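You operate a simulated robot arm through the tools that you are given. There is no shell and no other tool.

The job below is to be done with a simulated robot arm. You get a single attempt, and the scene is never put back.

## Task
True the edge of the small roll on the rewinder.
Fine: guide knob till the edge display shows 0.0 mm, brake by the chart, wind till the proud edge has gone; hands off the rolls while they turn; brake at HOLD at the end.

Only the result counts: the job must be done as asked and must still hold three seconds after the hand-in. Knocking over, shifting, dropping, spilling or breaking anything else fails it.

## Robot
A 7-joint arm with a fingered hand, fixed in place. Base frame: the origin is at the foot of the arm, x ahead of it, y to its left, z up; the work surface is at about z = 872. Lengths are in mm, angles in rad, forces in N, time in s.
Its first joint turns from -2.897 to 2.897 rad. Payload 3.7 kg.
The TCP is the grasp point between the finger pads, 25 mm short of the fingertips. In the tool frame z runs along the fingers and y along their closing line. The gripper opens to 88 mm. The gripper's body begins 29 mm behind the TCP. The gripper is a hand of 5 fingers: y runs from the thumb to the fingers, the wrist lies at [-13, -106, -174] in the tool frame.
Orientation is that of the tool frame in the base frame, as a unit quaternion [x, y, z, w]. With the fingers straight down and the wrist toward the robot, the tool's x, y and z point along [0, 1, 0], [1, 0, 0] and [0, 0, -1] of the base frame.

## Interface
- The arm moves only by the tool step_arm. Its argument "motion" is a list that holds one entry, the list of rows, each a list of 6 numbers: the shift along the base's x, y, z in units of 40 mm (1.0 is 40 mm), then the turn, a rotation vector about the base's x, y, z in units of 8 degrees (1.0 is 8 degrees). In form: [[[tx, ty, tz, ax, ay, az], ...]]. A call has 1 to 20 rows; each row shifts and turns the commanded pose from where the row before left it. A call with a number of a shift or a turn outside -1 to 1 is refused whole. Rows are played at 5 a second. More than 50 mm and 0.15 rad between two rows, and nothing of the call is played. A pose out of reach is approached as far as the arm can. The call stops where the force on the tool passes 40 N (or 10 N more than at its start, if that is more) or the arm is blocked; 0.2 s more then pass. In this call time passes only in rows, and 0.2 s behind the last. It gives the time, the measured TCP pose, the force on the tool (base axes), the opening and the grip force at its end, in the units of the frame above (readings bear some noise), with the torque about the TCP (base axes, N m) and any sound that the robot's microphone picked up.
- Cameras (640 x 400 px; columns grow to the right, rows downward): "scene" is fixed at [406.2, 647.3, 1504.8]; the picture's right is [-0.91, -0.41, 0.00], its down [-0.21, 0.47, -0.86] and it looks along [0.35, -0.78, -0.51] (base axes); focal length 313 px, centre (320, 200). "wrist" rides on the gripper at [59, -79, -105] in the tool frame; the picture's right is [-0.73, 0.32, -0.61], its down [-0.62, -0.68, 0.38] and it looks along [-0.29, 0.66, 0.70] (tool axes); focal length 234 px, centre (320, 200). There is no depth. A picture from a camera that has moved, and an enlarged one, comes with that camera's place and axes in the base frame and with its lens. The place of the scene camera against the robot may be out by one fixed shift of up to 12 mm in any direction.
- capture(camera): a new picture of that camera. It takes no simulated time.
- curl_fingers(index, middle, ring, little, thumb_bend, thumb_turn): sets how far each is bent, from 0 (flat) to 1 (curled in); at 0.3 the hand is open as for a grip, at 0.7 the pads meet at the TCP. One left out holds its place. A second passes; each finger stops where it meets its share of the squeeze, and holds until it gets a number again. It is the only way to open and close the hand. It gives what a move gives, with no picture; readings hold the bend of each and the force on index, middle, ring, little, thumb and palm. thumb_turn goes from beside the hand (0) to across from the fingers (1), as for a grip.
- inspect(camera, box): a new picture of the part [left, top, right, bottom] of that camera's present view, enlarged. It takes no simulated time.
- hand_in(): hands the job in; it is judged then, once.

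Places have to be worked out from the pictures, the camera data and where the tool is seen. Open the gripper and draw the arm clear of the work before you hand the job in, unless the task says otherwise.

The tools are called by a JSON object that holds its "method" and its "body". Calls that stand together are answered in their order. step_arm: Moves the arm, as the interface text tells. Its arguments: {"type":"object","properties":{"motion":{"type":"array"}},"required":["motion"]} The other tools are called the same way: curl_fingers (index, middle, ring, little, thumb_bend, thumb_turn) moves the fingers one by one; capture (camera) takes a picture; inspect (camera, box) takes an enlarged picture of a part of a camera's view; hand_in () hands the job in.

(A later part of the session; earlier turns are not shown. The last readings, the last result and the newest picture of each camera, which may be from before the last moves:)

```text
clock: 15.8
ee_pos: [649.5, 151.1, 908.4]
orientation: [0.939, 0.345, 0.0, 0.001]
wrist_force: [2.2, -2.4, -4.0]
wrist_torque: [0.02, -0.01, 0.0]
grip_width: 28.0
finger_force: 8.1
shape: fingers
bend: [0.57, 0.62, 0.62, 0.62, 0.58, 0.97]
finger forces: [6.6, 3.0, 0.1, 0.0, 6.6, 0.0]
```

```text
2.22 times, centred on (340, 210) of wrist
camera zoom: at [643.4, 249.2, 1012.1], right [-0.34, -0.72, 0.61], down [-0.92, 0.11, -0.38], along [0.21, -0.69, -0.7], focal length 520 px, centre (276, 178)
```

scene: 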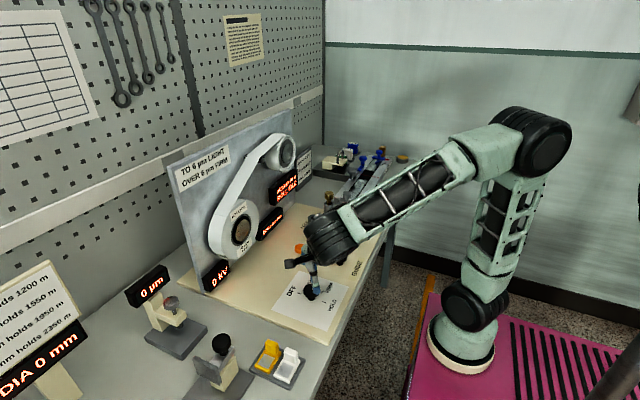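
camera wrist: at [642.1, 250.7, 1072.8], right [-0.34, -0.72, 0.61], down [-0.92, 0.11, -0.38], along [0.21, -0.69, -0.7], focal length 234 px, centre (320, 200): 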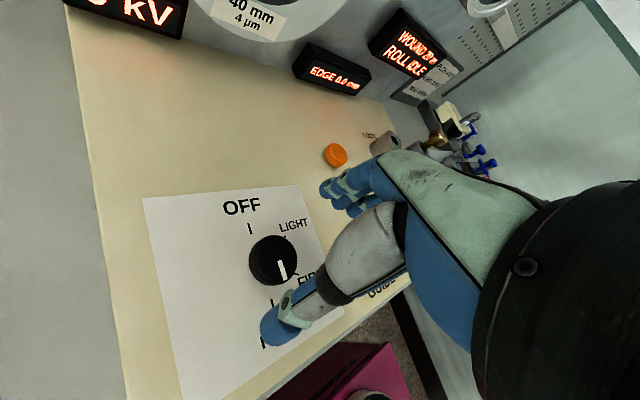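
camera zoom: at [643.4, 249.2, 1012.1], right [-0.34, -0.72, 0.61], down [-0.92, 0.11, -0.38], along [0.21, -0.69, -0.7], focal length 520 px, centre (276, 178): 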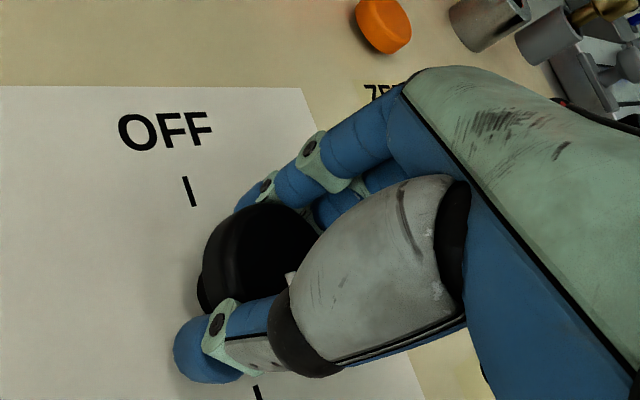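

The grip is good: index 6.6 N, middle 3 N, thumb 6.6 N. I turn +60° first and check the knob's mark.

{"method": "step_arm", "body": {"motion": [[[0, 0, 0, 0, 0, 0.75], [0, 0, 0, 0, 0, 0.75], [0, 0, 0, 0, 0, 0.75], [0, 0, 0, 0, 0, 0.75], [0, 0, 0, 0, 0, 0.75], [0, 0, 0, 0, 0, 0.75], [0, 0, 0, 0, 0, 0.75], [0, 0, 0, 0, 0, 0.75], [0, 0, 0, 0, 0, 0.75], [0, 0, 0, 0, 0, 0.75]]]}}

{"method": "inspect", "body": {"camera": "scene", "box": [270, 240, 370, 310]}}

{"method": "inspect", "body": {"camera": "wrist", "box": [220, 120, 460, 300]}}

```text
clock: 18.0
ee_pos: [651.2, 150.6, 907.7]
orientation: [0.639, 0.769, 0.0, 0.001]
wrist_force: [-1.2, 0.3, -2.0]
wrist_torque: [0.0, 0.06, 0.04]
grip_width: 27.0
finger_force: 7.8
shape: fingers
bend: [0.58, 0.63, 0.62, 0.62, 0.58, 0.97]
finger forces: [5.6, 2.4, 0.1, 0.1, 7.9, 0.0]
```

```text
5.71 times, centred on (320, 275) of scene
camera zoom: at [406.2, 647.3, 1504.8], right [-0.91, -0.41, 0.0], down [-0.21, 0.47, -0.86], along [0.35, -0.78, -0.51], focal length 1789 px, centre (320, -229)
```

zoom: 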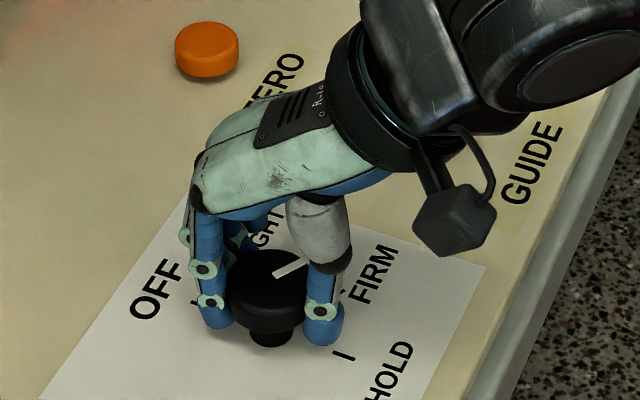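

```text
2.22 times, centred on (340, 210) of wrist
camera zoom: at [561.7, 194.6, 1011.4], right [0.45, -0.66, 0.61], down [-0.56, -0.74, -0.38], along [0.7, -0.16, -0.7], focal length 520 px, centre (276, 178)
```

zoom: 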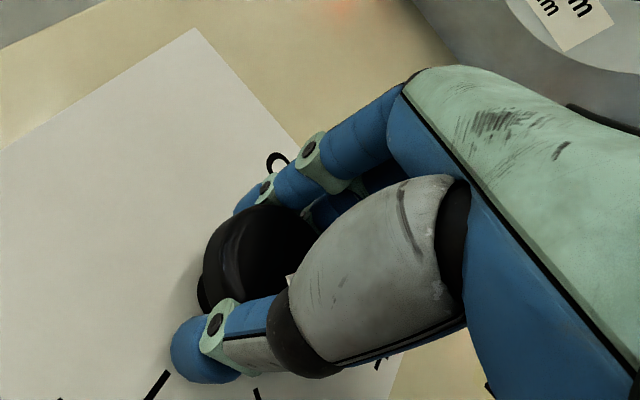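

The mark now points to FIRM, so the knob turns with the hand. I turn another +60° to LIGHT.

{"method": "step_arm", "body": {"motion": [[[0, 0, 0, 0, 0, 0.75], [0, 0, 0, 0, 0, 0.75], [0, 0, 0, 0, 0, 0.75], [0, 0, 0, 0, 0, 0.75], [0, 0, 0, 0, 0, 0.75], [0, 0, 0, 0, 0, 0.75], [0, 0, 0, 0, 0, 0.75], [0, 0, 0, 0, 0, 0.75], [0, 0, 0, 0, 0, 0.75], [0, 0, 0, 0, 0, 0.75]]]}}

{"method": "inspect", "body": {"camera": "scene", "box": [270, 240, 370, 310]}}

{"method": "capture", "body": {"camera": "scene"}}

```text
clock: 20.2
ee_pos: [650.8, 151.7, 906.8]
orientation: [0.17, 0.985, 0.0, 0.0]
wrist_force: [-4.3, 0.1, 0.2]
wrist_torque: [-0.07, 0.1, 0.02]
grip_width: 26.9
finger_force: 8.2
shape: fingers
bend: [0.58, 0.64, 0.62, 0.62, 0.58, 0.96]
finger forces: [6.2, 1.8, 0.2, 0.0, 8.1, 0.1]
```

```text
5.71 times, centred on (320, 275) of scene
camera zoom: at [406.2, 647.3, 1504.8], right [-0.91, -0.41, 0.0], down [-0.21, 0.47, -0.86], along [0.35, -0.78, -0.51], focal length 1789 px, centre (320, -229)
```

zoom: 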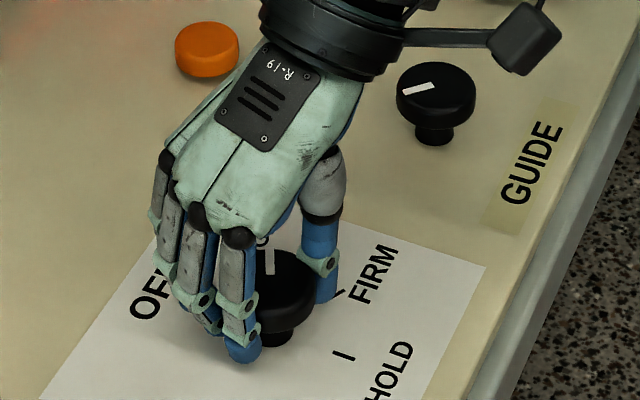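

```text
taken
```

scene: 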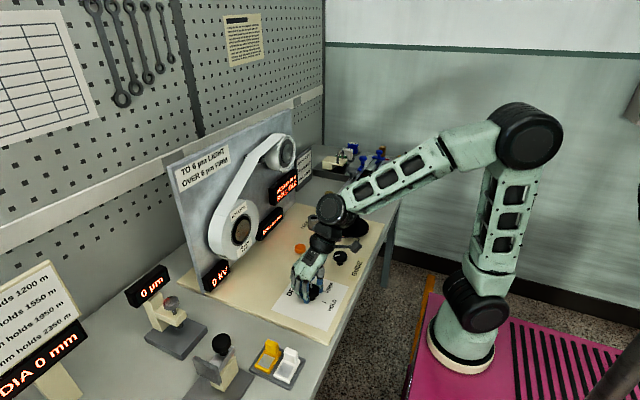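

The mark points towards LIGHT. I release the knob, lift, and check the mark against the LIGHT tick from above.

{"method": "curl_fingers", "body": {"index": 0.3, "middle": 0.3, "ring": 0.3, "little": 0.3, "thumb_bend": 0.3}}

{"method": "step_arm", "body": {"motion": [[[0, 0, 0.75, 0, 0, 0], [0, 0, 0.75, 0, 0, 0], [0, 0, 0.75, 0, 0, 0]]]}}

{"method": "capture", "body": {"camera": "wrist"}}

{"method": "inspect", "body": {"camera": "scene", "box": [270, 240, 370, 310]}}

```text
clock: 21.2
ee_pos: [650.6, 149.5, 907.5]
orientation: [0.171, 0.985, 0.0, 0.0]
wrist_force: [0.3, 0.1, -0.2]
wrist_torque: [0.0, 0.01, 0.0]
grip_width: 84.1
finger_force: 0.0
shape: fingers
bend: [0.3, 0.3, 0.3, 0.3, 0.3, 0.97]
finger forces: [0.0, 0.0, 0.1, 0.0, 0.0, 0.0]
```

```text
clock: 22.0
ee_pos: [652.3, 149.8, 997.7]
orientation: [0.17, 0.985, 0.0, 0.0]
wrist_force: [-0.2, 0.9, 0.4]
wrist_torque: [-0.01, -0.02, 0.01]
grip_width: 84.3
finger_force: 0.0
shape: fingers
bend: [0.3, 0.3, 0.3, 0.3, 0.3, 0.97]
finger forces: [0.0, 0.1, 0.1, 0.1, 0.1, 0.0]
```

```text
taken
camera wrist: at [570.3, 96.6, 1101.7], right [0.79, 0.06, 0.61], down [0.36, -0.85, -0.38], along [0.49, 0.52, -0.7], focal length 234 px, centre (320, 200)
```

wrist: 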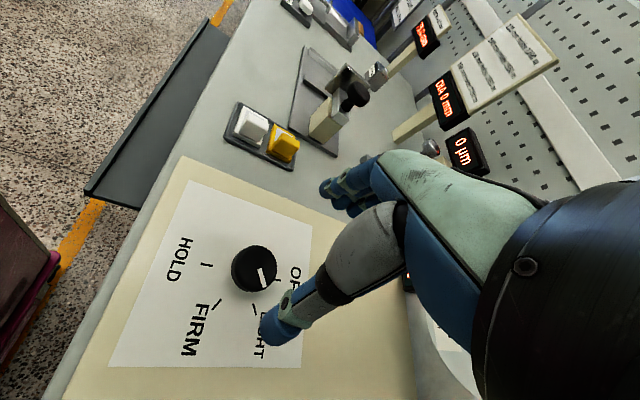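

```text
5.71 times, centred on (320, 275) of scene
camera zoom: at [406.2, 647.3, 1504.8], right [-0.91, -0.41, 0.0], down [-0.21, 0.47, -0.86], along [0.35, -0.78, -0.51], focal length 1789 px, centre (320, -229)
```

zoom: 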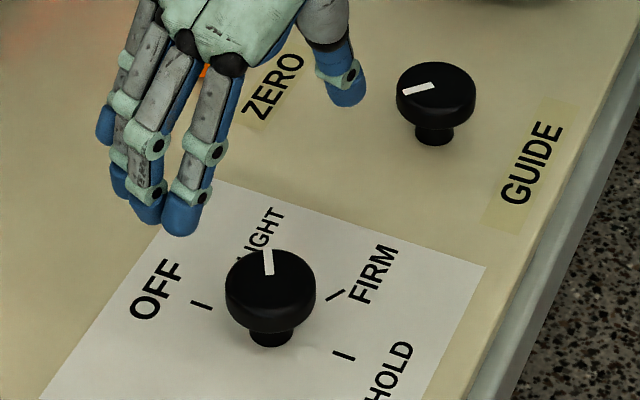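

The brake is on LIGHT. Next I raise the hand and move over to the wind wheel at about (641, -149), staying high to look at it first.

{"method": "step_arm", "body": {"motion": [[[0, 0, 0.8, 0, 0, 0], [0, -0.4, 0.8, 0, 0, 0], [0, -0.8, 0.2, 0, 0, 0], [0, -0.8, 0, 0, 0, 0], [0, -0.8, 0, 0, 0, 0], [0, -0.8, 0, 0, 0, 0], [-0.1, -0.8, 0, 0, 0, 0], [-0.1, -0.8, 0, 0, 0, 0], [-0.1, -0.8, 0, 0, 0, 0], [0, -0.8, 0, 0, 0, 0], [0, -0.7, 0, 0, 0, 0]]]}}

{"method": "capture", "body": {"camera": "wrist"}}

{"method": "capture", "body": {"camera": "scene"}}

```text
clock: 24.4
ee_pos: [639.3, -150.3, 1069.2]
orientation: [0.169, 0.986, 0.0, 0.0]
wrist_force: [0.4, -0.1, 0.0]
wrist_torque: [0.05, -0.03, 0.03]
grip_width: 84.7
finger_force: 0.1
shape: fingers
bend: [0.3, 0.3, 0.3, 0.3, 0.3, 0.97]
finger forces: [0.1, 0.0, 0.0, 0.0, 0.0, 0.0]
```

```text
taken
camera wrist: at [557.0, -204.5, 1173.0], right [0.79, 0.06, 0.61], down [0.36, -0.85, -0.38], along [0.49, 0.52, -0.7], focal length 234 px, centre (320, 200)
```

wrist: 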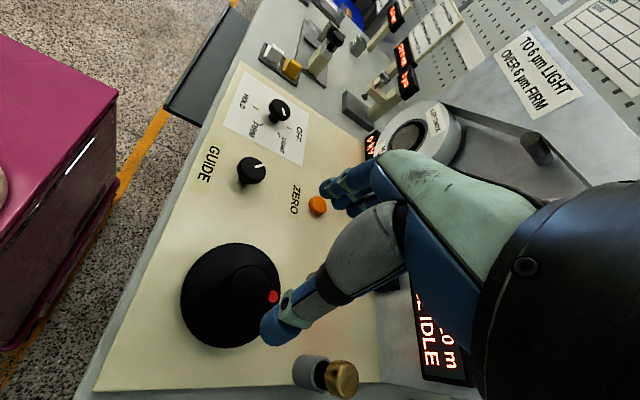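

```text
taken
```

scene: 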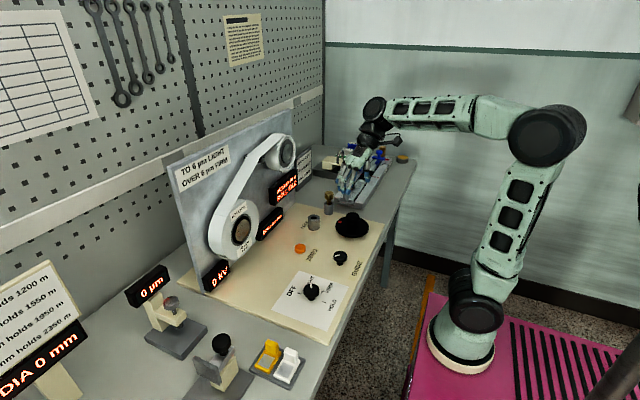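

I zoom in on the wheel in this view for an exact position.

{"method": "inspect", "body": {"camera": "wrist", "box": [160, 220, 320, 370]}}

{"method": "inspect", "body": {"camera": "scene", "box": [310, 180, 400, 250]}}

```text
2.67 times, centred on (240, 295) of wrist
camera zoom: at [557.0, -204.5, 1173.0], right [0.79, 0.06, 0.61], down [0.36, -0.85, -0.38], along [0.49, 0.52, -0.7], focal length 624 px, centre (533, -53)
```

zoom: 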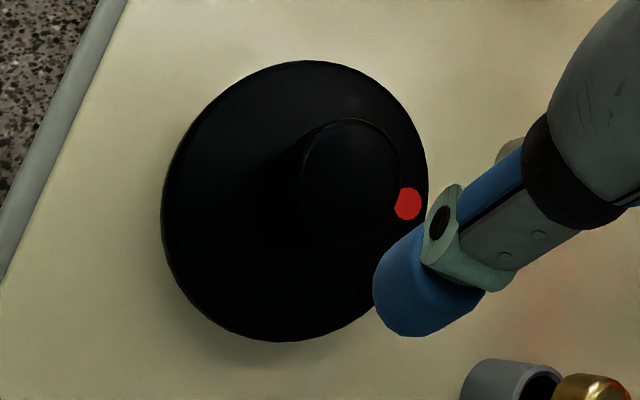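

```text
5.71 times, centred on (355, 215) of scene
camera zoom: at [406.2, 647.3, 1504.8], right [-0.91, -0.41, 0.0], down [-0.21, 0.47, -0.86], along [0.35, -0.78, -0.51], focal length 1789 px, centre (120, 114)
```

zoom: 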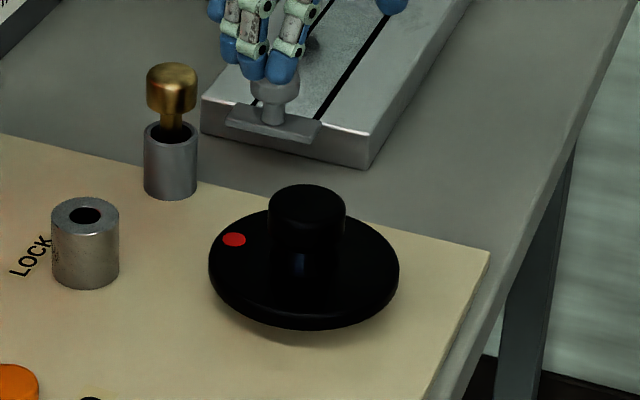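

A circle fit puts the wheel centre at about (648, -159), the disc top at z of about 896 and the knob top at about 943, with a knob radius of about 19. I move over it and lower part-way to check.

{"method": "step_arm", "body": {"motion": [[[0.11, -0.11, -0.6, 0, 0, 0], [0.11, -0.11, -0.7, 0, 0, 0], [0, 0, -0.7, 0, 0, 0]]]}}

{"method": "capture", "body": {"camera": "wrist"}}

{"method": "inspect", "body": {"camera": "scene", "box": [300, 150, 400, 250]}}

```text
clock: 25.2
ee_pos: [645.3, -156.8, 988.6]
orientation: [0.17, 0.985, -0.001, 0.0]
wrist_force: [-1.0, 0.2, 0.7]
wrist_torque: [0.0, -0.02, -0.02]
grip_width: 84.5
finger_force: 0.0
shape: fingers
bend: [0.3, 0.3, 0.3, 0.3, 0.3, 0.97]
finger forces: [0.1, 0.0, 0.0, 0.1, 0.0, 0.0]
```

```text
taken
camera wrist: at [563.6, -212.0, 1092.0], right [0.79, 0.06, 0.61], down [0.36, -0.85, -0.38], along [0.49, 0.52, -0.7], focal length 234 px, centre (320, 200)
```

wrist: 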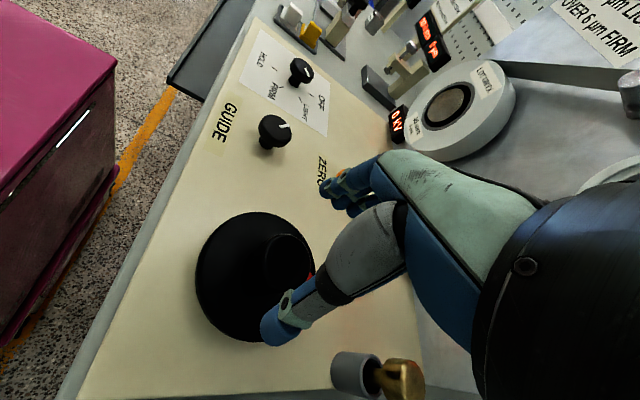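

```text
4.00 times, centred on (350, 200) of scene
camera zoom: at [406.2, 647.3, 1504.8], right [-0.91, -0.41, 0.0], down [-0.21, 0.47, -0.86], along [0.35, -0.78, -0.51], focal length 1252 px, centre (200, 200)
```

zoom: 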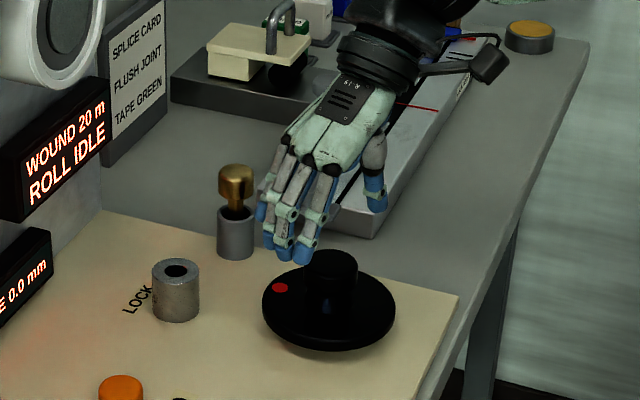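

I inspect the wheel knob closely from the wrist camera to refine its centre.

{"method": "inspect", "body": {"camera": "wrist", "box": [190, 200, 350, 350]}}

```text
2.67 times, centred on (270, 275) of wrist
camera zoom: at [563.6, -212.0, 1092.0], right [0.79, 0.06, 0.61], down [0.36, -0.85, -0.38], along [0.49, 0.52, -0.7], focal length 624 px, centre (453, 0)
```

zoom: 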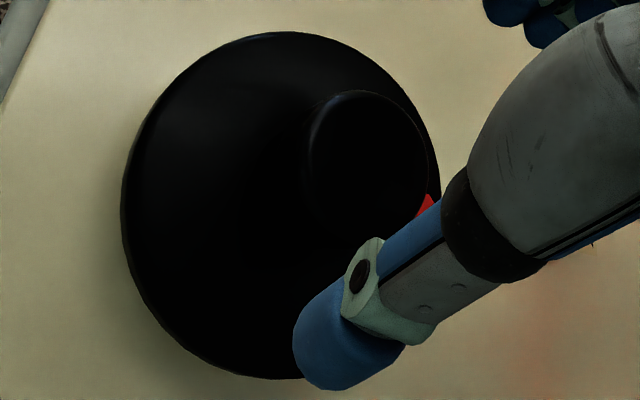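

The refined knob centre is about (647, -160) with its top at z of about 943. I descend to TCP z of about 937, which leaves the fingertips about 15 mm above the disc.

{"method": "step_arm", "body": {"motion": [[[0.04, -0.08, -0.5, 0, 0, 0], [0, 0, -0.5, 0, 0, 0], [0, 0, -0.28, 0, 0, 0]]]}}

{"method": "inspect", "body": {"camera": "wrist", "box": [220, 120, 460, 300]}}

{"method": "inspect", "body": {"camera": "scene", "box": [310, 170, 400, 250]}}

```text
clock: 26.0
ee_pos: [648.2, -161.0, 937.7]
orientation: [0.169, 0.986, -0.001, 0.001]
wrist_force: [-0.9, 0.4, 0.0]
wrist_torque: [0.0, 0.01, 0.02]
grip_width: 84.6
finger_force: 0.1
shape: fingers
bend: [0.3, 0.3, 0.3, 0.3, 0.3, 0.97]
finger forces: [0.0, 0.0, 0.0, 0.0, 0.0, 0.0]
```

```text
2.22 times, centred on (340, 210) of wrist
camera zoom: at [565.7, -215.8, 1041.6], right [0.79, 0.06, 0.61], down [0.36, -0.85, -0.38], along [0.49, 0.52, -0.7], focal length 520 px, centre (276, 178)
```

zoom: 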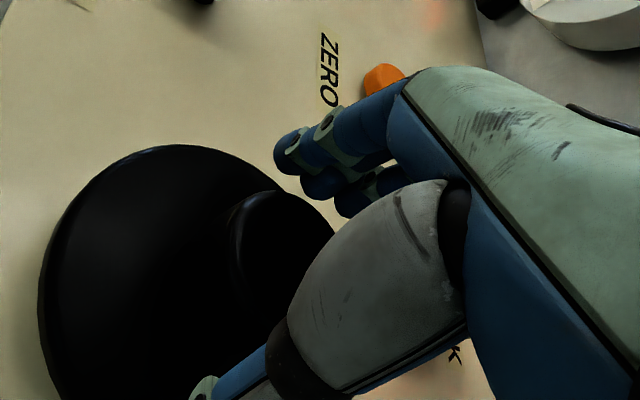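

```text
5.00 times, centred on (355, 210) of scene
camera zoom: at [406.2, 647.3, 1504.8], right [-0.91, -0.41, 0.0], down [-0.21, 0.47, -0.86], along [0.35, -0.78, -0.51], focal length 1565 px, centre (145, 150)
```

zoom: 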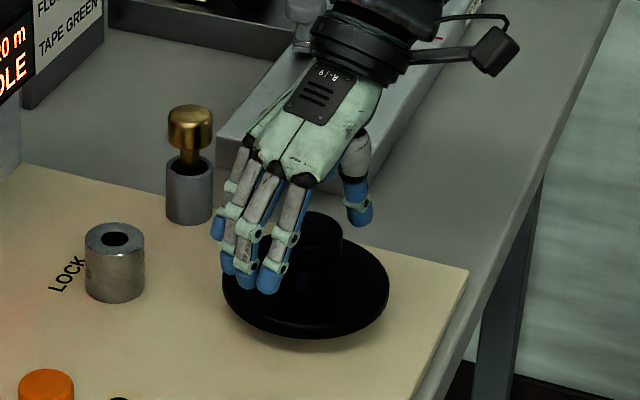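

The knob sits between the thumb and fingers. I close on it.

{"method": "curl_fingers", "body": {"index": 0.66, "middle": 0.66, "ring": 0.6, "little": 0.6, "thumb_bend": 0.66}}

{"method": "inspect", "body": {"camera": "scene", "box": [310, 170, 400, 250]}}

{"method": "inspect", "body": {"camera": "scene", "box": [220, 120, 320, 220]}}

```text
clock: 27.0
ee_pos: [649.2, -160.8, 938.3]
orientation: [0.169, 0.986, 0.0, 0.001]
wrist_force: [5.6, 10.6, -1.0]
wrist_torque: [0.25, -0.15, 0.04]
grip_width: 35.0
finger_force: 12.8
shape: fingers
bend: [0.52, 0.55, 0.6, 0.6, 0.56, 0.97]
finger forces: [9.6, 7.7, 0.0, 0.0, 7.2, 0.0]
```

```text
5.00 times, centred on (355, 210) of scene
camera zoom: at [406.2, 647.3, 1504.8], right [-0.91, -0.41, 0.0], down [-0.21, 0.47, -0.86], along [0.35, -0.78, -0.51], focal length 1565 px, centre (145, 150)
```

zoom: 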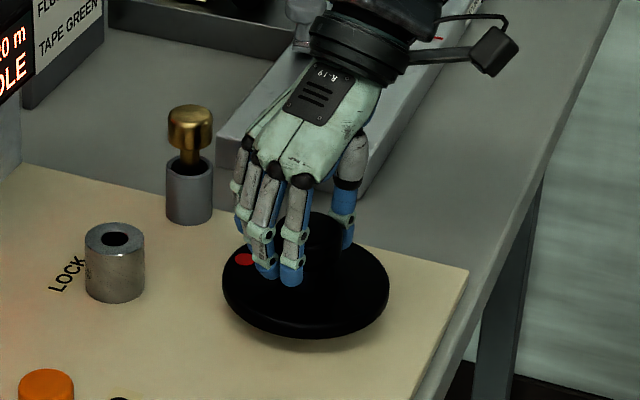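

```text
4.00 times, centred on (270, 170) of scene
camera zoom: at [406.2, 647.3, 1504.8], right [-0.91, -0.41, 0.0], down [-0.21, 0.47, -0.86], along [0.35, -0.78, -0.51], focal length 1252 px, centre (520, 320)
```

zoom: 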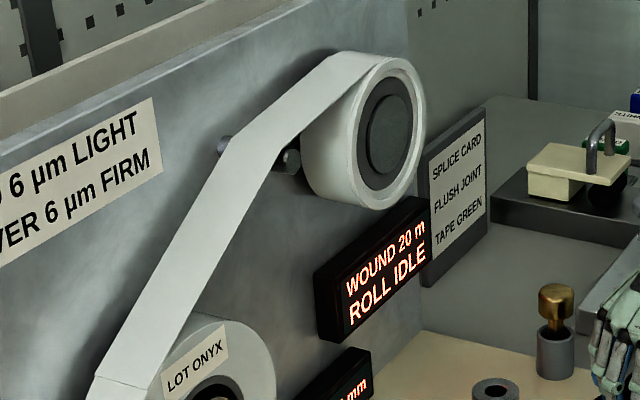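

The grip is solid. I turn clockwise by 24° as a trial and read the wound display.

{"method": "step_arm", "body": {"motion": [[[0, 0, 0, 0, 0, -0.5], [0, 0, 0, 0, 0, -0.5], [0, 0, 0, 0, 0, -0.5], [0, 0, 0, 0, 0, -0.5], [0, 0, 0, 0, 0, -0.5], [0, 0, 0, 0, 0, -0.5]]]}}

{"method": "inspect", "body": {"camera": "scene", "box": [220, 120, 320, 220]}}

{"method": "inspect", "body": {"camera": "scene", "box": [310, 170, 400, 250]}}

```text
clock: 28.4
ee_pos: [648.8, -162.5, 938.4]
orientation: [0.372, 0.928, 0.001, 0.0]
wrist_force: [2.8, 9.9, -2.5]
wrist_torque: [0.2, -0.11, -0.01]
grip_width: 35.0
finger_force: 11.7
shape: fingers
bend: [0.51, 0.56, 0.6, 0.6, 0.57, 0.95]
finger forces: [9.5, 6.4, 0.0, 0.0, 8.0, 0.0]
```

```text
4.00 times, centred on (270, 170) of scene
camera zoom: at [406.2, 647.3, 1504.8], right [-0.91, -0.41, 0.0], down [-0.21, 0.47, -0.86], along [0.35, -0.78, -0.51], focal length 1252 px, centre (520, 320)
```

zoom: 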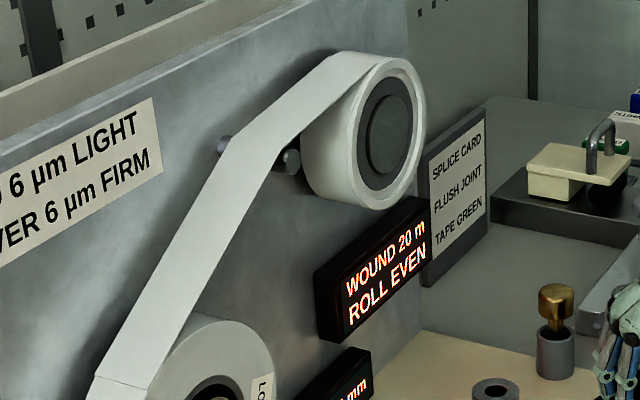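

```text
5.00 times, centred on (355, 210) of scene
camera zoom: at [406.2, 647.3, 1504.8], right [-0.91, -0.41, 0.0], down [-0.21, 0.47, -0.86], along [0.35, -0.78, -0.51], focal length 1565 px, centre (145, 150)
```

zoom: 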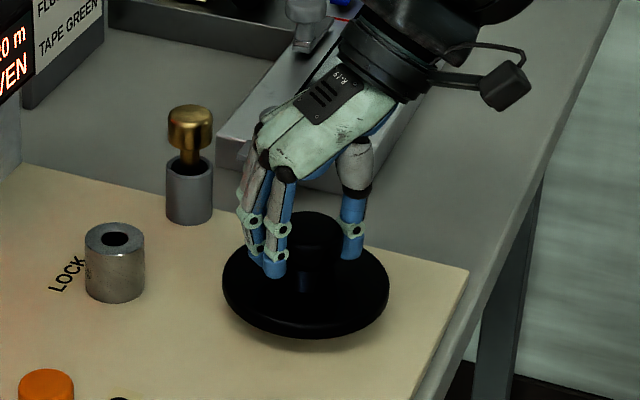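

The big roll turned as it does when paying off film, and the status reads ROLL EVEN, so clockwise is the right way and the tension suits. I carry on clockwise at a moderate speed.

{"method": "step_arm", "body": {"motion": [[[0, 0, 0, 0, 0, -0.7], [0, 0, 0, 0, 0, -0.7], [0, 0, 0, 0, 0, -0.7], [0, 0, 0, 0, 0, -0.7], [0, 0, 0, 0, 0, -0.7], [0, 0, 0, 0, 0, -0.7], [0, 0, 0, 0, 0, -0.7], [0, 0, 0, 0, 0, -0.7], [0, 0, 0, 0, 0, -0.7], [0, 0, 0, 0, 0, -0.7]]]}}

{"method": "capture", "body": {"camera": "scene"}}

{"method": "inspect", "body": {"camera": "scene", "box": [220, 120, 320, 220]}}

{"method": "inspect", "body": {"camera": "scene", "box": [310, 170, 400, 250]}}

```text
clock: 30.6
ee_pos: [649.2, -161.3, 938.0]
orientation: [0.764, 0.645, 0.0, 0.0]
wrist_force: [6.5, 4.1, -0.2]
wrist_torque: [0.05, -0.13, 0.02]
grip_width: 35.0
finger_force: 12.0
shape: fingers
bend: [0.52, 0.57, 0.6, 0.6, 0.57, 0.95]
finger forces: [8.4, 5.8, 0.0, 0.1, 9.8, 0.0]
```

```text
taken
```

scene: 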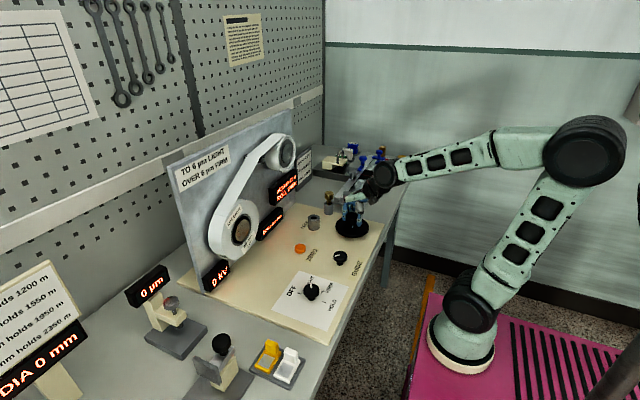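

```text
4.00 times, centred on (270, 170) of scene
camera zoom: at [406.2, 647.3, 1504.8], right [-0.91, -0.41, 0.0], down [-0.21, 0.47, -0.86], along [0.35, -0.78, -0.51], focal length 1252 px, centre (520, 320)
```

zoom: 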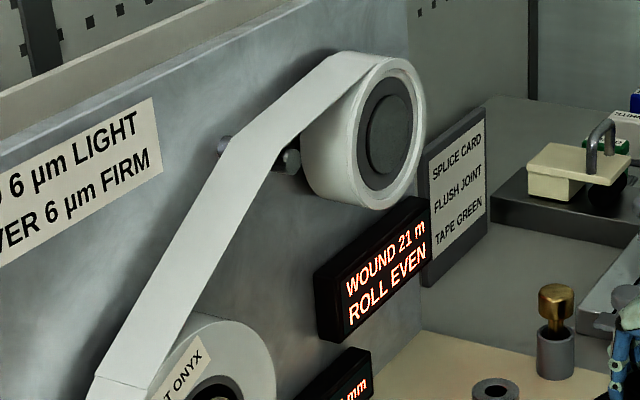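

```text
5.00 times, centred on (355, 210) of scene
camera zoom: at [406.2, 647.3, 1504.8], right [-0.91, -0.41, 0.0], down [-0.21, 0.47, -0.86], along [0.35, -0.78, -0.51], focal length 1565 px, centre (145, 150)
```

zoom: 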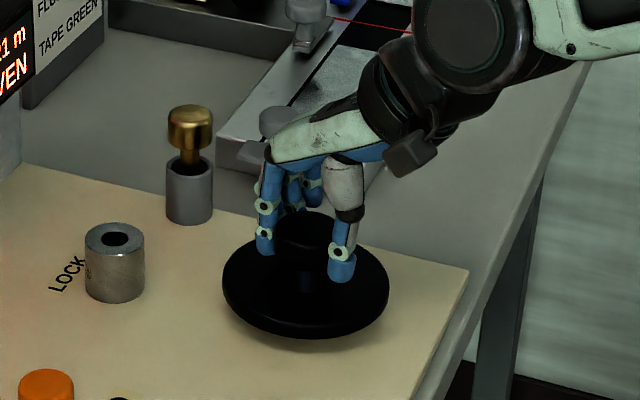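

The wound length reads 21 m and the roll is EVEN. I continue the stroke to a yaw of about -66°.

{"method": "step_arm", "body": {"motion": [[[0, 0, 0, 0, 0, -0.7], [0, 0, 0, 0, 0, -0.7], [0, 0, 0, 0, 0, -0.7], [0, 0, 0, 0, 0, -0.7], [0, 0, 0, 0, 0, -0.7], [0, 0, 0, 0, 0, -0.7], [0, 0, 0, 0, 0, -0.7], [0, 0, 0, 0, 0, -0.7], [0, 0, 0, 0, 0, -0.7], [0, 0, 0, 0, 0, -0.7]]]}}

{"method": "inspect", "body": {"camera": "scene", "box": [220, 120, 320, 220]}}

{"method": "capture", "body": {"camera": "scene"}}

{"method": "capture", "body": {"camera": "wrist"}}

```text
clock: 32.8
ee_pos: [649.2, -162.4, 937.4]
orientation: [0.978, 0.211, -0.001, 0.0]
wrist_force: [4.9, -0.1, -1.2]
wrist_torque: [-0.08, -0.09, 0.01]
grip_width: 35.5
finger_force: 12.4
shape: fingers
bend: [0.53, 0.58, 0.6, 0.6, 0.56, 0.95]
finger forces: [7.4, 5.8, 0.0, 0.1, 11.4, 0.0]
```

```text
4.00 times, centred on (270, 170) of scene
camera zoom: at [406.2, 647.3, 1504.8], right [-0.91, -0.41, 0.0], down [-0.21, 0.47, -0.86], along [0.35, -0.78, -0.51], focal length 1252 px, centre (520, 320)
```

zoom: 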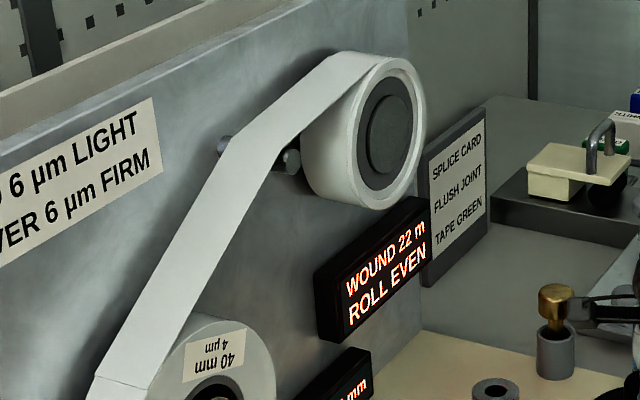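

```text
taken
```

scene: 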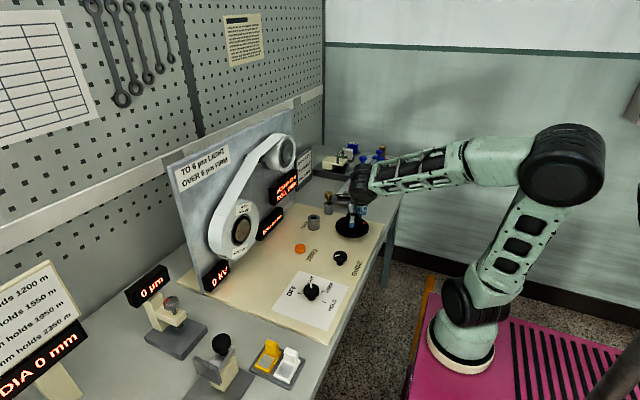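

```text
taken
camera wrist: at [669.9, -64.7, 1041.6], right [-0.53, -0.59, 0.61], down [-0.85, 0.36, -0.38], along [0.01, -0.72, -0.7], focal length 234 px, centre (320, 200)
```

wrist: 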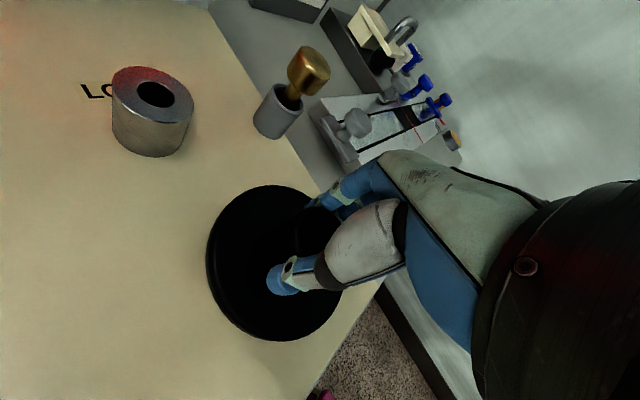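

136° gave 2 m and everything reads normal. The arm still has range, so I extend this stroke a bit more.

{"method": "step_arm", "body": {"motion": [[[0, 0, 0, 0, 0, -0.7], [0, 0, 0, 0, 0, -0.7], [0, 0, 0, 0, 0, -0.7], [0, 0, 0, 0, 0, -0.7], [0, 0, 0, 0, 0, -0.7]]]}}

{"method": "capture", "body": {"camera": "scene"}}

{"method": "inspect", "body": {"camera": "scene", "box": [220, 120, 320, 220]}}

```text
clock: 34.0
ee_pos: [649.1, -161.1, 938.4]
orientation: [0.999, -0.032, 0.0, 0.0]
wrist_force: [0.6, -0.3, -3.1]
wrist_torque: [-0.14, -0.04, 0.01]
grip_width: 35.0
finger_force: 12.6
shape: fingers
bend: [0.54, 0.59, 0.6, 0.6, 0.55, 0.96]
finger forces: [6.7, 5.9, 0.0, 0.1, 11.9, 0.0]
```

```text
taken
```

scene: 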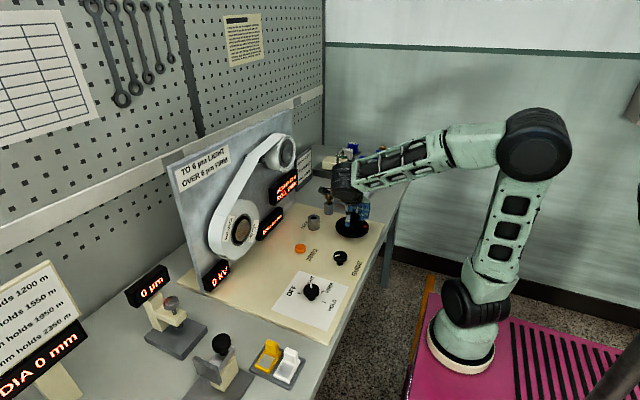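

```text
4.00 times, centred on (270, 170) of scene
camera zoom: at [406.2, 647.3, 1504.8], right [-0.91, -0.41, 0.0], down [-0.21, 0.47, -0.86], along [0.35, -0.78, -0.51], focal length 1252 px, centre (520, 320)
```

zoom: 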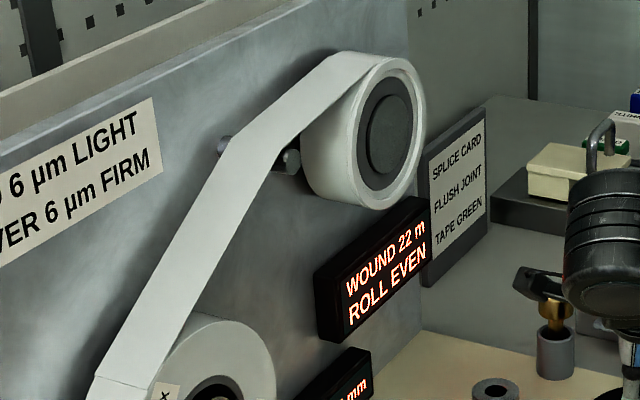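

All smooth at a yaw of -94°. I release, swing the open hand back to about +90° around the knob, and grip again for the next stroke.

{"method": "curl_fingers", "body": {"index": 0.3, "middle": 0.3, "ring": 0.3, "little": 0.3, "thumb_bend": 0.3}}

{"method": "inspect", "body": {"camera": "scene", "box": [220, 120, 320, 220]}}

{"method": "capture", "body": {"camera": "wrist"}}

```text
clock: 35.0
ee_pos: [649.2, -161.6, 938.0]
orientation: [1.0, -0.031, 0.0, 0.0]
wrist_force: [-0.5, -0.5, 0.6]
wrist_torque: [0.03, -0.02, -0.02]
grip_width: 84.5
finger_force: 0.1
shape: fingers
bend: [0.3, 0.3, 0.3, 0.3, 0.3, 0.97]
finger forces: [0.0, 0.0, 0.0, 0.1, 0.0, 0.0]
```

```text
4.00 times, centred on (270, 170) of scene
camera zoom: at [406.2, 647.3, 1504.8], right [-0.91, -0.41, 0.0], down [-0.21, 0.47, -0.86], along [0.35, -0.78, -0.51], focal length 1252 px, centre (520, 320)
```

zoom: 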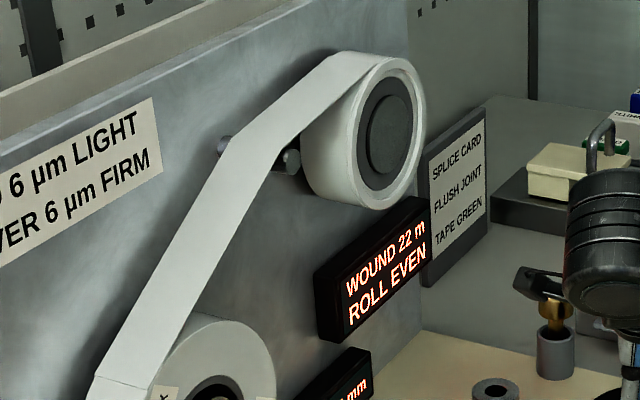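

```text
taken
camera wrist: at [712.7, -86.2, 1042.0], right [-0.74, -0.28, 0.61], down [-0.58, 0.72, -0.38], along [-0.33, -0.64, -0.7], focal length 234 px, centre (320, 200)
```

wrist: 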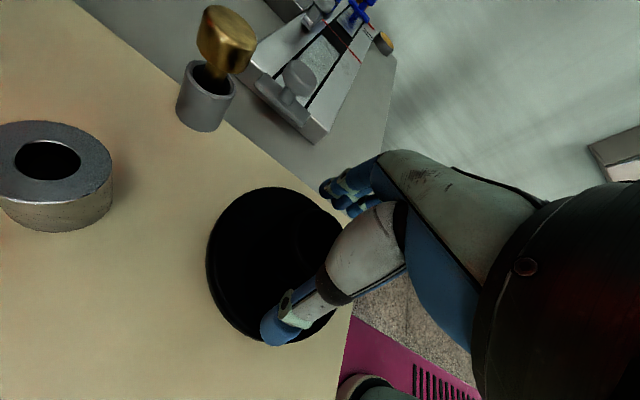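

The wound length holds at 22 m with the hand off. I rotate the open hand back around the knob.

{"method": "step_arm", "body": {"motion": [[[0, 0, 0, 0, 0, 1], [0, 0, 0, 0, 0, 1], [0, 0, 0, 0, 0, 1], [0, 0, 0, 0, 0, 1], [0, 0, 0, 0, 0, 1], [0, 0, 0, 0, 0, 1], [0, 0, 0, 0, 0, 1], [0, 0, 0, 0, 0, 1], [0, 0, 0, 0, 0, 1], [0, 0, 0, 0, 0, 1], [0, 0, 0, 0, 0, 1], [0, 0, 0, 0, 0, 1], [0, 0, 0, 0, 0, 1], [0, 0, 0, 0, 0, 1], [0, 0, 0, 0, 0, 1], [0, 0, 0, 0, 0, 1], [0, 0, 0, 0, 0, 1], [0, 0, 0, 0, 0, 1], [0, 0, 0, 0, 0, 1], [0, 0, 0, 0, 0, 1]]]}}

{"method": "capture", "body": {"camera": "scene"}}

{"method": "inspect", "body": {"camera": "scene", "box": [310, 170, 400, 250]}}

```text
clock: 39.2
ee_pos: [649.6, -161.8, 937.7]
orientation: [0.203, 0.979, 0.0, 0.001]
wrist_force: [0.0, -0.3, -0.2]
wrist_torque: [-0.01, 0.01, 0.0]
grip_width: 84.4
finger_force: 0.1
shape: fingers
bend: [0.3, 0.3, 0.3, 0.3, 0.3, 0.97]
finger forces: [0.0, 0.0, 0.1, 0.1, 0.0, 0.0]
```

```text
taken
```

scene: 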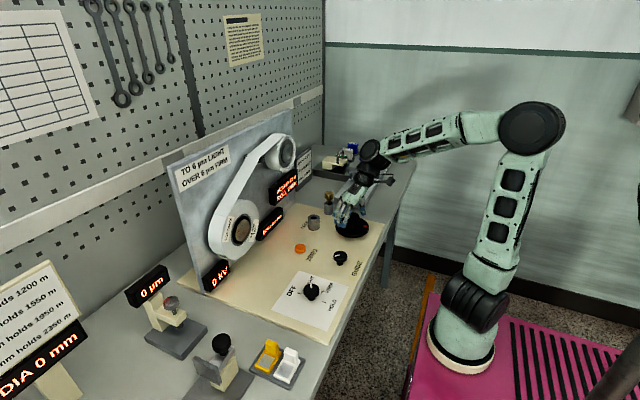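

```text
5.00 times, centred on (355, 210) of scene
camera zoom: at [406.2, 647.3, 1504.8], right [-0.91, -0.41, 0.0], down [-0.21, 0.47, -0.86], along [0.35, -0.78, -0.51], focal length 1565 px, centre (145, 150)
```

zoom: 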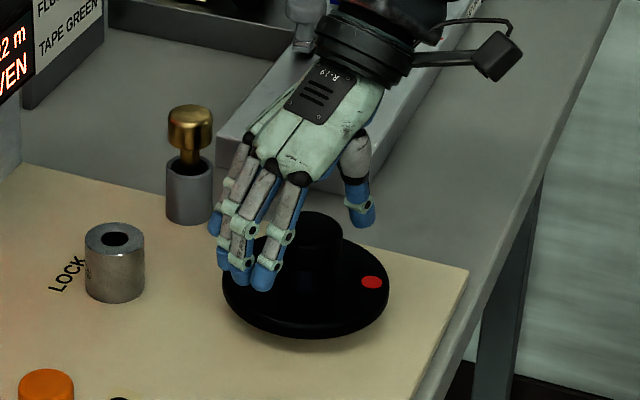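

The red dot shows the wheel has turned about 165°. I swing a little further, then grip and make the next clockwise stroke.

{"method": "step_arm", "body": {"motion": [[[0, 0.01, 0, 0, 0, 1], [0, 0.01, 0, 0, 0, 0.9]]]}}

{"method": "curl_fingers", "body": {"index": 0.66, "middle": 0.66, "ring": 0.6, "little": 0.6, "thumb_bend": 0.66}}

{"method": "step_arm", "body": {"motion": [[[0, 0, 0, 0, 0, -0.5], [0, 0, 0, 0, 0, -0.7], [0, 0, 0, 0, 0, -0.8], [0, 0, 0, 0, 0, -0.8], [0, 0, 0, 0, 0, -0.8], [0, 0, 0, 0, 0, -0.8], [0, 0, 0, 0, 0, -0.8], [0, 0, 0, 0, 0, -0.8], [0, 0, 0, 0, 0, -0.8], [0, 0, 0, 0, 0, -0.8], [0, 0, 0, 0, 0, -0.8], [0, 0, 0, 0, 0, -0.8]]]}}

{"method": "inspect", "body": {"camera": "scene", "box": [220, 120, 320, 220]}}

{"method": "inspect", "body": {"camera": "scene", "box": [310, 170, 400, 250]}}

```text
clock: 39.8
ee_pos: [649.0, -160.7, 939.0]
orientation: [0.072, 0.997, -0.001, 0.0]
wrist_force: [0.0, 0.2, -0.2]
wrist_torque: [-0.03, 0.01, 0.01]
grip_width: 84.6
finger_force: 0.0
shape: fingers
bend: [0.3, 0.3, 0.3, 0.3, 0.3, 0.97]
finger forces: [0.0, 0.0, 0.1, 0.1, 0.1, 0.0]
```

```text
clock: 40.8
ee_pos: [650.1, -160.6, 938.6]
orientation: [0.072, 0.997, -0.001, 0.0]
wrist_force: [3.3, 8.2, 1.0]
wrist_torque: [0.25, -0.11, 0.04]
grip_width: 35.1
finger_force: 12.7
shape: fingers
bend: [0.53, 0.56, 0.6, 0.6, 0.56, 0.97]
finger forces: [8.9, 7.4, 0.0, 0.1, 8.5, 0.0]
```

```text
clock: 43.4
ee_pos: [650.1, -161.0, 938.4]
orientation: [0.657, 0.754, 0.0, 0.0]
wrist_force: [5.3, 5.0, 1.5]
wrist_torque: [0.11, -0.17, 0.02]
grip_width: 35.4
finger_force: 12.5
shape: fingers
bend: [0.52, 0.57, 0.6, 0.6, 0.57, 0.95]
finger forces: [8.6, 6.1, 0.1, 0.0, 9.6, 0.0]
```

```text
4.00 times, centred on (270, 170) of scene
camera zoom: at [406.2, 647.3, 1504.8], right [-0.91, -0.41, 0.0], down [-0.21, 0.47, -0.86], along [0.35, -0.78, -0.51], focal length 1252 px, centre (520, 320)
```

zoom: 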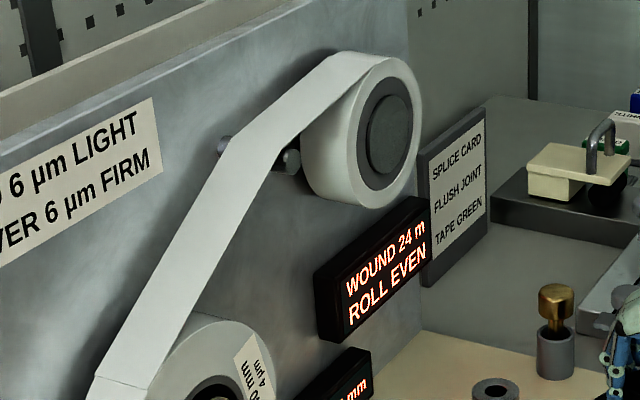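

```text
5.00 times, centred on (355, 210) of scene
camera zoom: at [406.2, 647.3, 1504.8], right [-0.91, -0.41, 0.0], down [-0.21, 0.47, -0.86], along [0.35, -0.78, -0.51], focal length 1565 px, centre (145, 150)
```

zoom: 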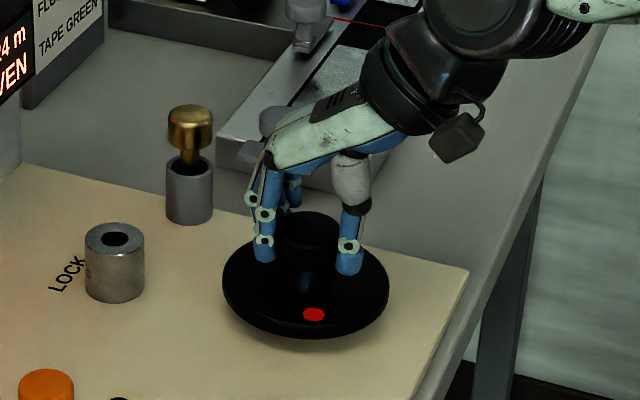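

The wound length is now 24 m and the rim of the small roll looks different. I zoom in on it.

{"method": "inspect", "body": {"camera": "scene", "box": [255, 125, 305, 175]}}

{"method": "inspect", "body": {"camera": "scene", "box": [230, 165, 310, 265]}}

{"method": "capture", "body": {"camera": "wrist"}}

```text
8.00 times, centred on (280, 150) of scene
camera zoom: at [406.2, 647.3, 1504.8], right [-0.91, -0.41, 0.0], down [-0.21, 0.47, -0.86], along [0.35, -0.78, -0.51], focal length 2504 px, centre (640, 600)
```

zoom: 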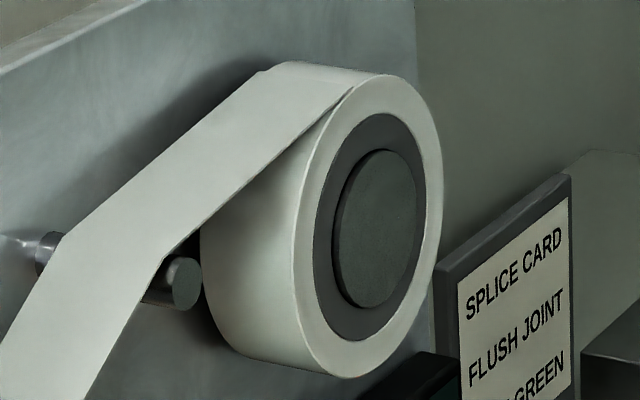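

```text
4.00 times, centred on (270, 215) of scene
camera zoom: at [406.2, 647.3, 1504.8], right [-0.91, -0.41, 0.0], down [-0.21, 0.47, -0.86], along [0.35, -0.78, -0.51], focal length 1252 px, centre (520, 140)
```

zoom: 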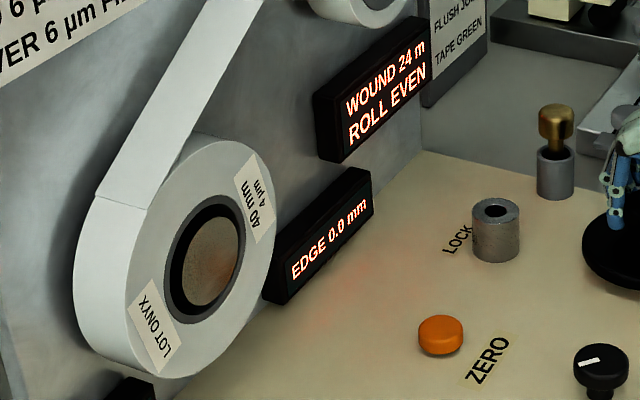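

```text
taken
camera wrist: at [562.9, -113.8, 1041.7], right [0.42, -0.67, 0.61], down [-0.59, -0.71, -0.38], along [0.69, -0.2, -0.7], focal length 234 px, centre (320, 200)
```

wrist: 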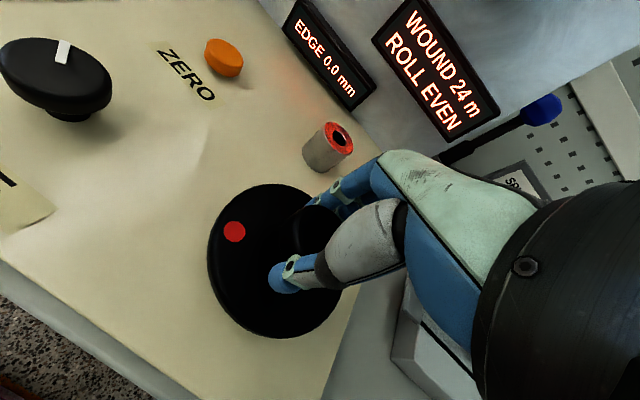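

The proud ring on the small roll appears gone: EDGE 0.0, ROLL EVEN, 24 m. I release the wheel, raise the hand and look at the small roll's face with the wrist camera to confirm before setting HOLD.

{"method": "curl_fingers", "body": {"index": 0.3, "middle": 0.3, "ring": 0.3, "little": 0.3, "thumb_bend": 0.3}}

{"method": "step_arm", "body": {"motion": [[[0, 0, 0.8, 0, 0, 0], [0, 0, 0.8, 0, 0, 0], [-0.2, 0.6, 0.6, 0, 0, -0.5], [-0.3, 0.7, 0.6, 0, 0, -0.5], [-0.2, 0.75, 0, 0, 0, 0]]]}}

{"method": "capture", "body": {"camera": "wrist"}}

{"method": "inspect", "body": {"camera": "scene", "box": [220, 120, 320, 220]}}

```text
clock: 44.4
ee_pos: [649.0, -162.0, 938.1]
orientation: [0.657, 0.754, 0.0, 0.0]
wrist_force: [0.3, 0.3, 0.2]
wrist_torque: [-0.02, -0.01, -0.01]
grip_width: 84.3
finger_force: 0.1
shape: fingers
bend: [0.3, 0.3, 0.3, 0.3, 0.3, 0.97]
finger forces: [0.1, 0.0, 0.0, 0.0, 0.1, 0.0]
```

```text
clock: 45.6
ee_pos: [623.0, -79.2, 1047.7]
orientation: [0.707, 0.707, 0.001, 0.0]
wrist_force: [-0.1, -1.2, -0.1]
wrist_torque: [0.03, 0.03, -0.01]
grip_width: 84.5
finger_force: 0.1
shape: fingers
bend: [0.3, 0.3, 0.3, 0.3, 0.3, 0.97]
finger forces: [0.0, 0.0, 0.1, 0.0, 0.1, 0.1]
```

```text
taken
camera wrist: at [543.6, -20.3, 1151.9], right [0.32, -0.73, 0.61], down [-0.68, -0.62, -0.38], along [0.66, -0.29, -0.7], focal length 234 px, centre (320, 200)
```

wrist: 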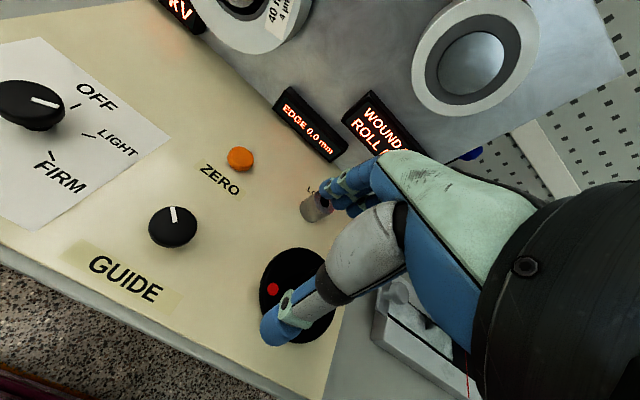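

```text
4.00 times, centred on (270, 170) of scene
camera zoom: at [406.2, 647.3, 1504.8], right [-0.91, -0.41, 0.0], down [-0.21, 0.47, -0.86], along [0.35, -0.78, -0.51], focal length 1252 px, centre (520, 320)
```

zoom: 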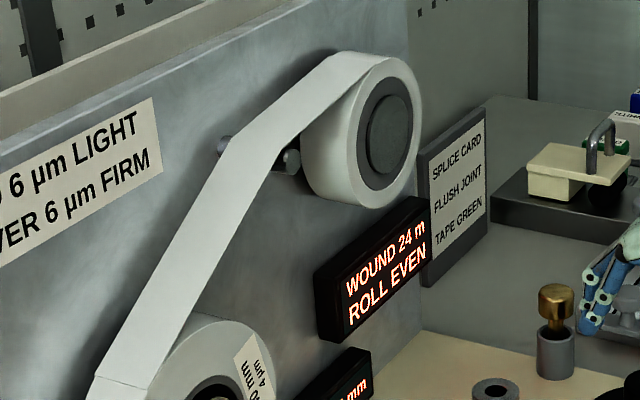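

I zoom in on the small roll's face in the wrist view to be sure.

{"method": "inspect", "body": {"camera": "wrist", "box": [390, 0, 570, 130]}}

{"method": "inspect", "body": {"camera": "wrist", "box": [0, 50, 220, 260]}}

```text
3.08 times, centred on (480, 65) of wrist
camera zoom: at [543.6, -20.3, 1151.9], right [0.32, -0.73, 0.61], down [-0.68, -0.62, -0.38], along [0.66, -0.29, -0.7], focal length 720 px, centre (-172, 615)
```

zoom: 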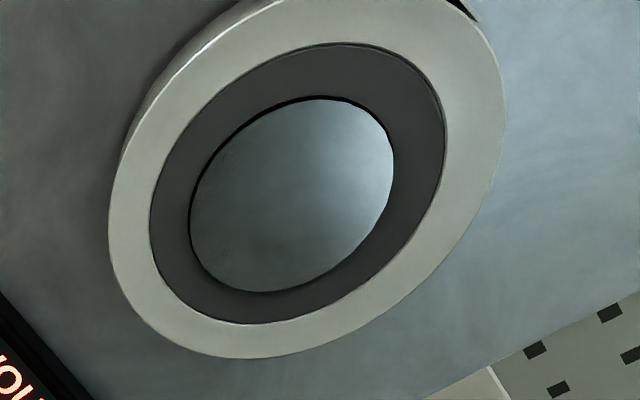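

```text
1.90 times, centred on (110, 155) of wrist
camera zoom: at [543.6, -20.3, 1151.9], right [0.32, -0.73, 0.61], down [-0.68, -0.62, -0.38], along [0.66, -0.29, -0.7], focal length 446 px, centre (720, 286)
```

zoom: 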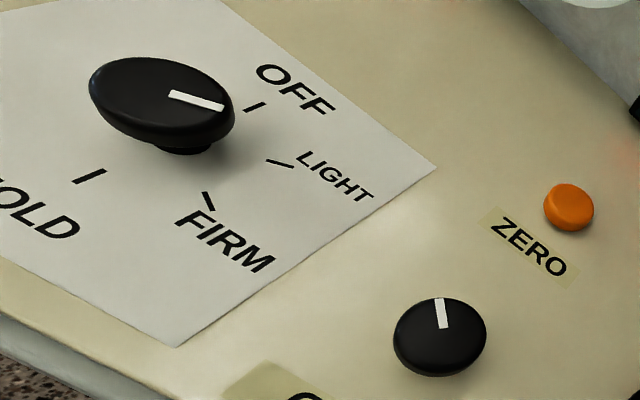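

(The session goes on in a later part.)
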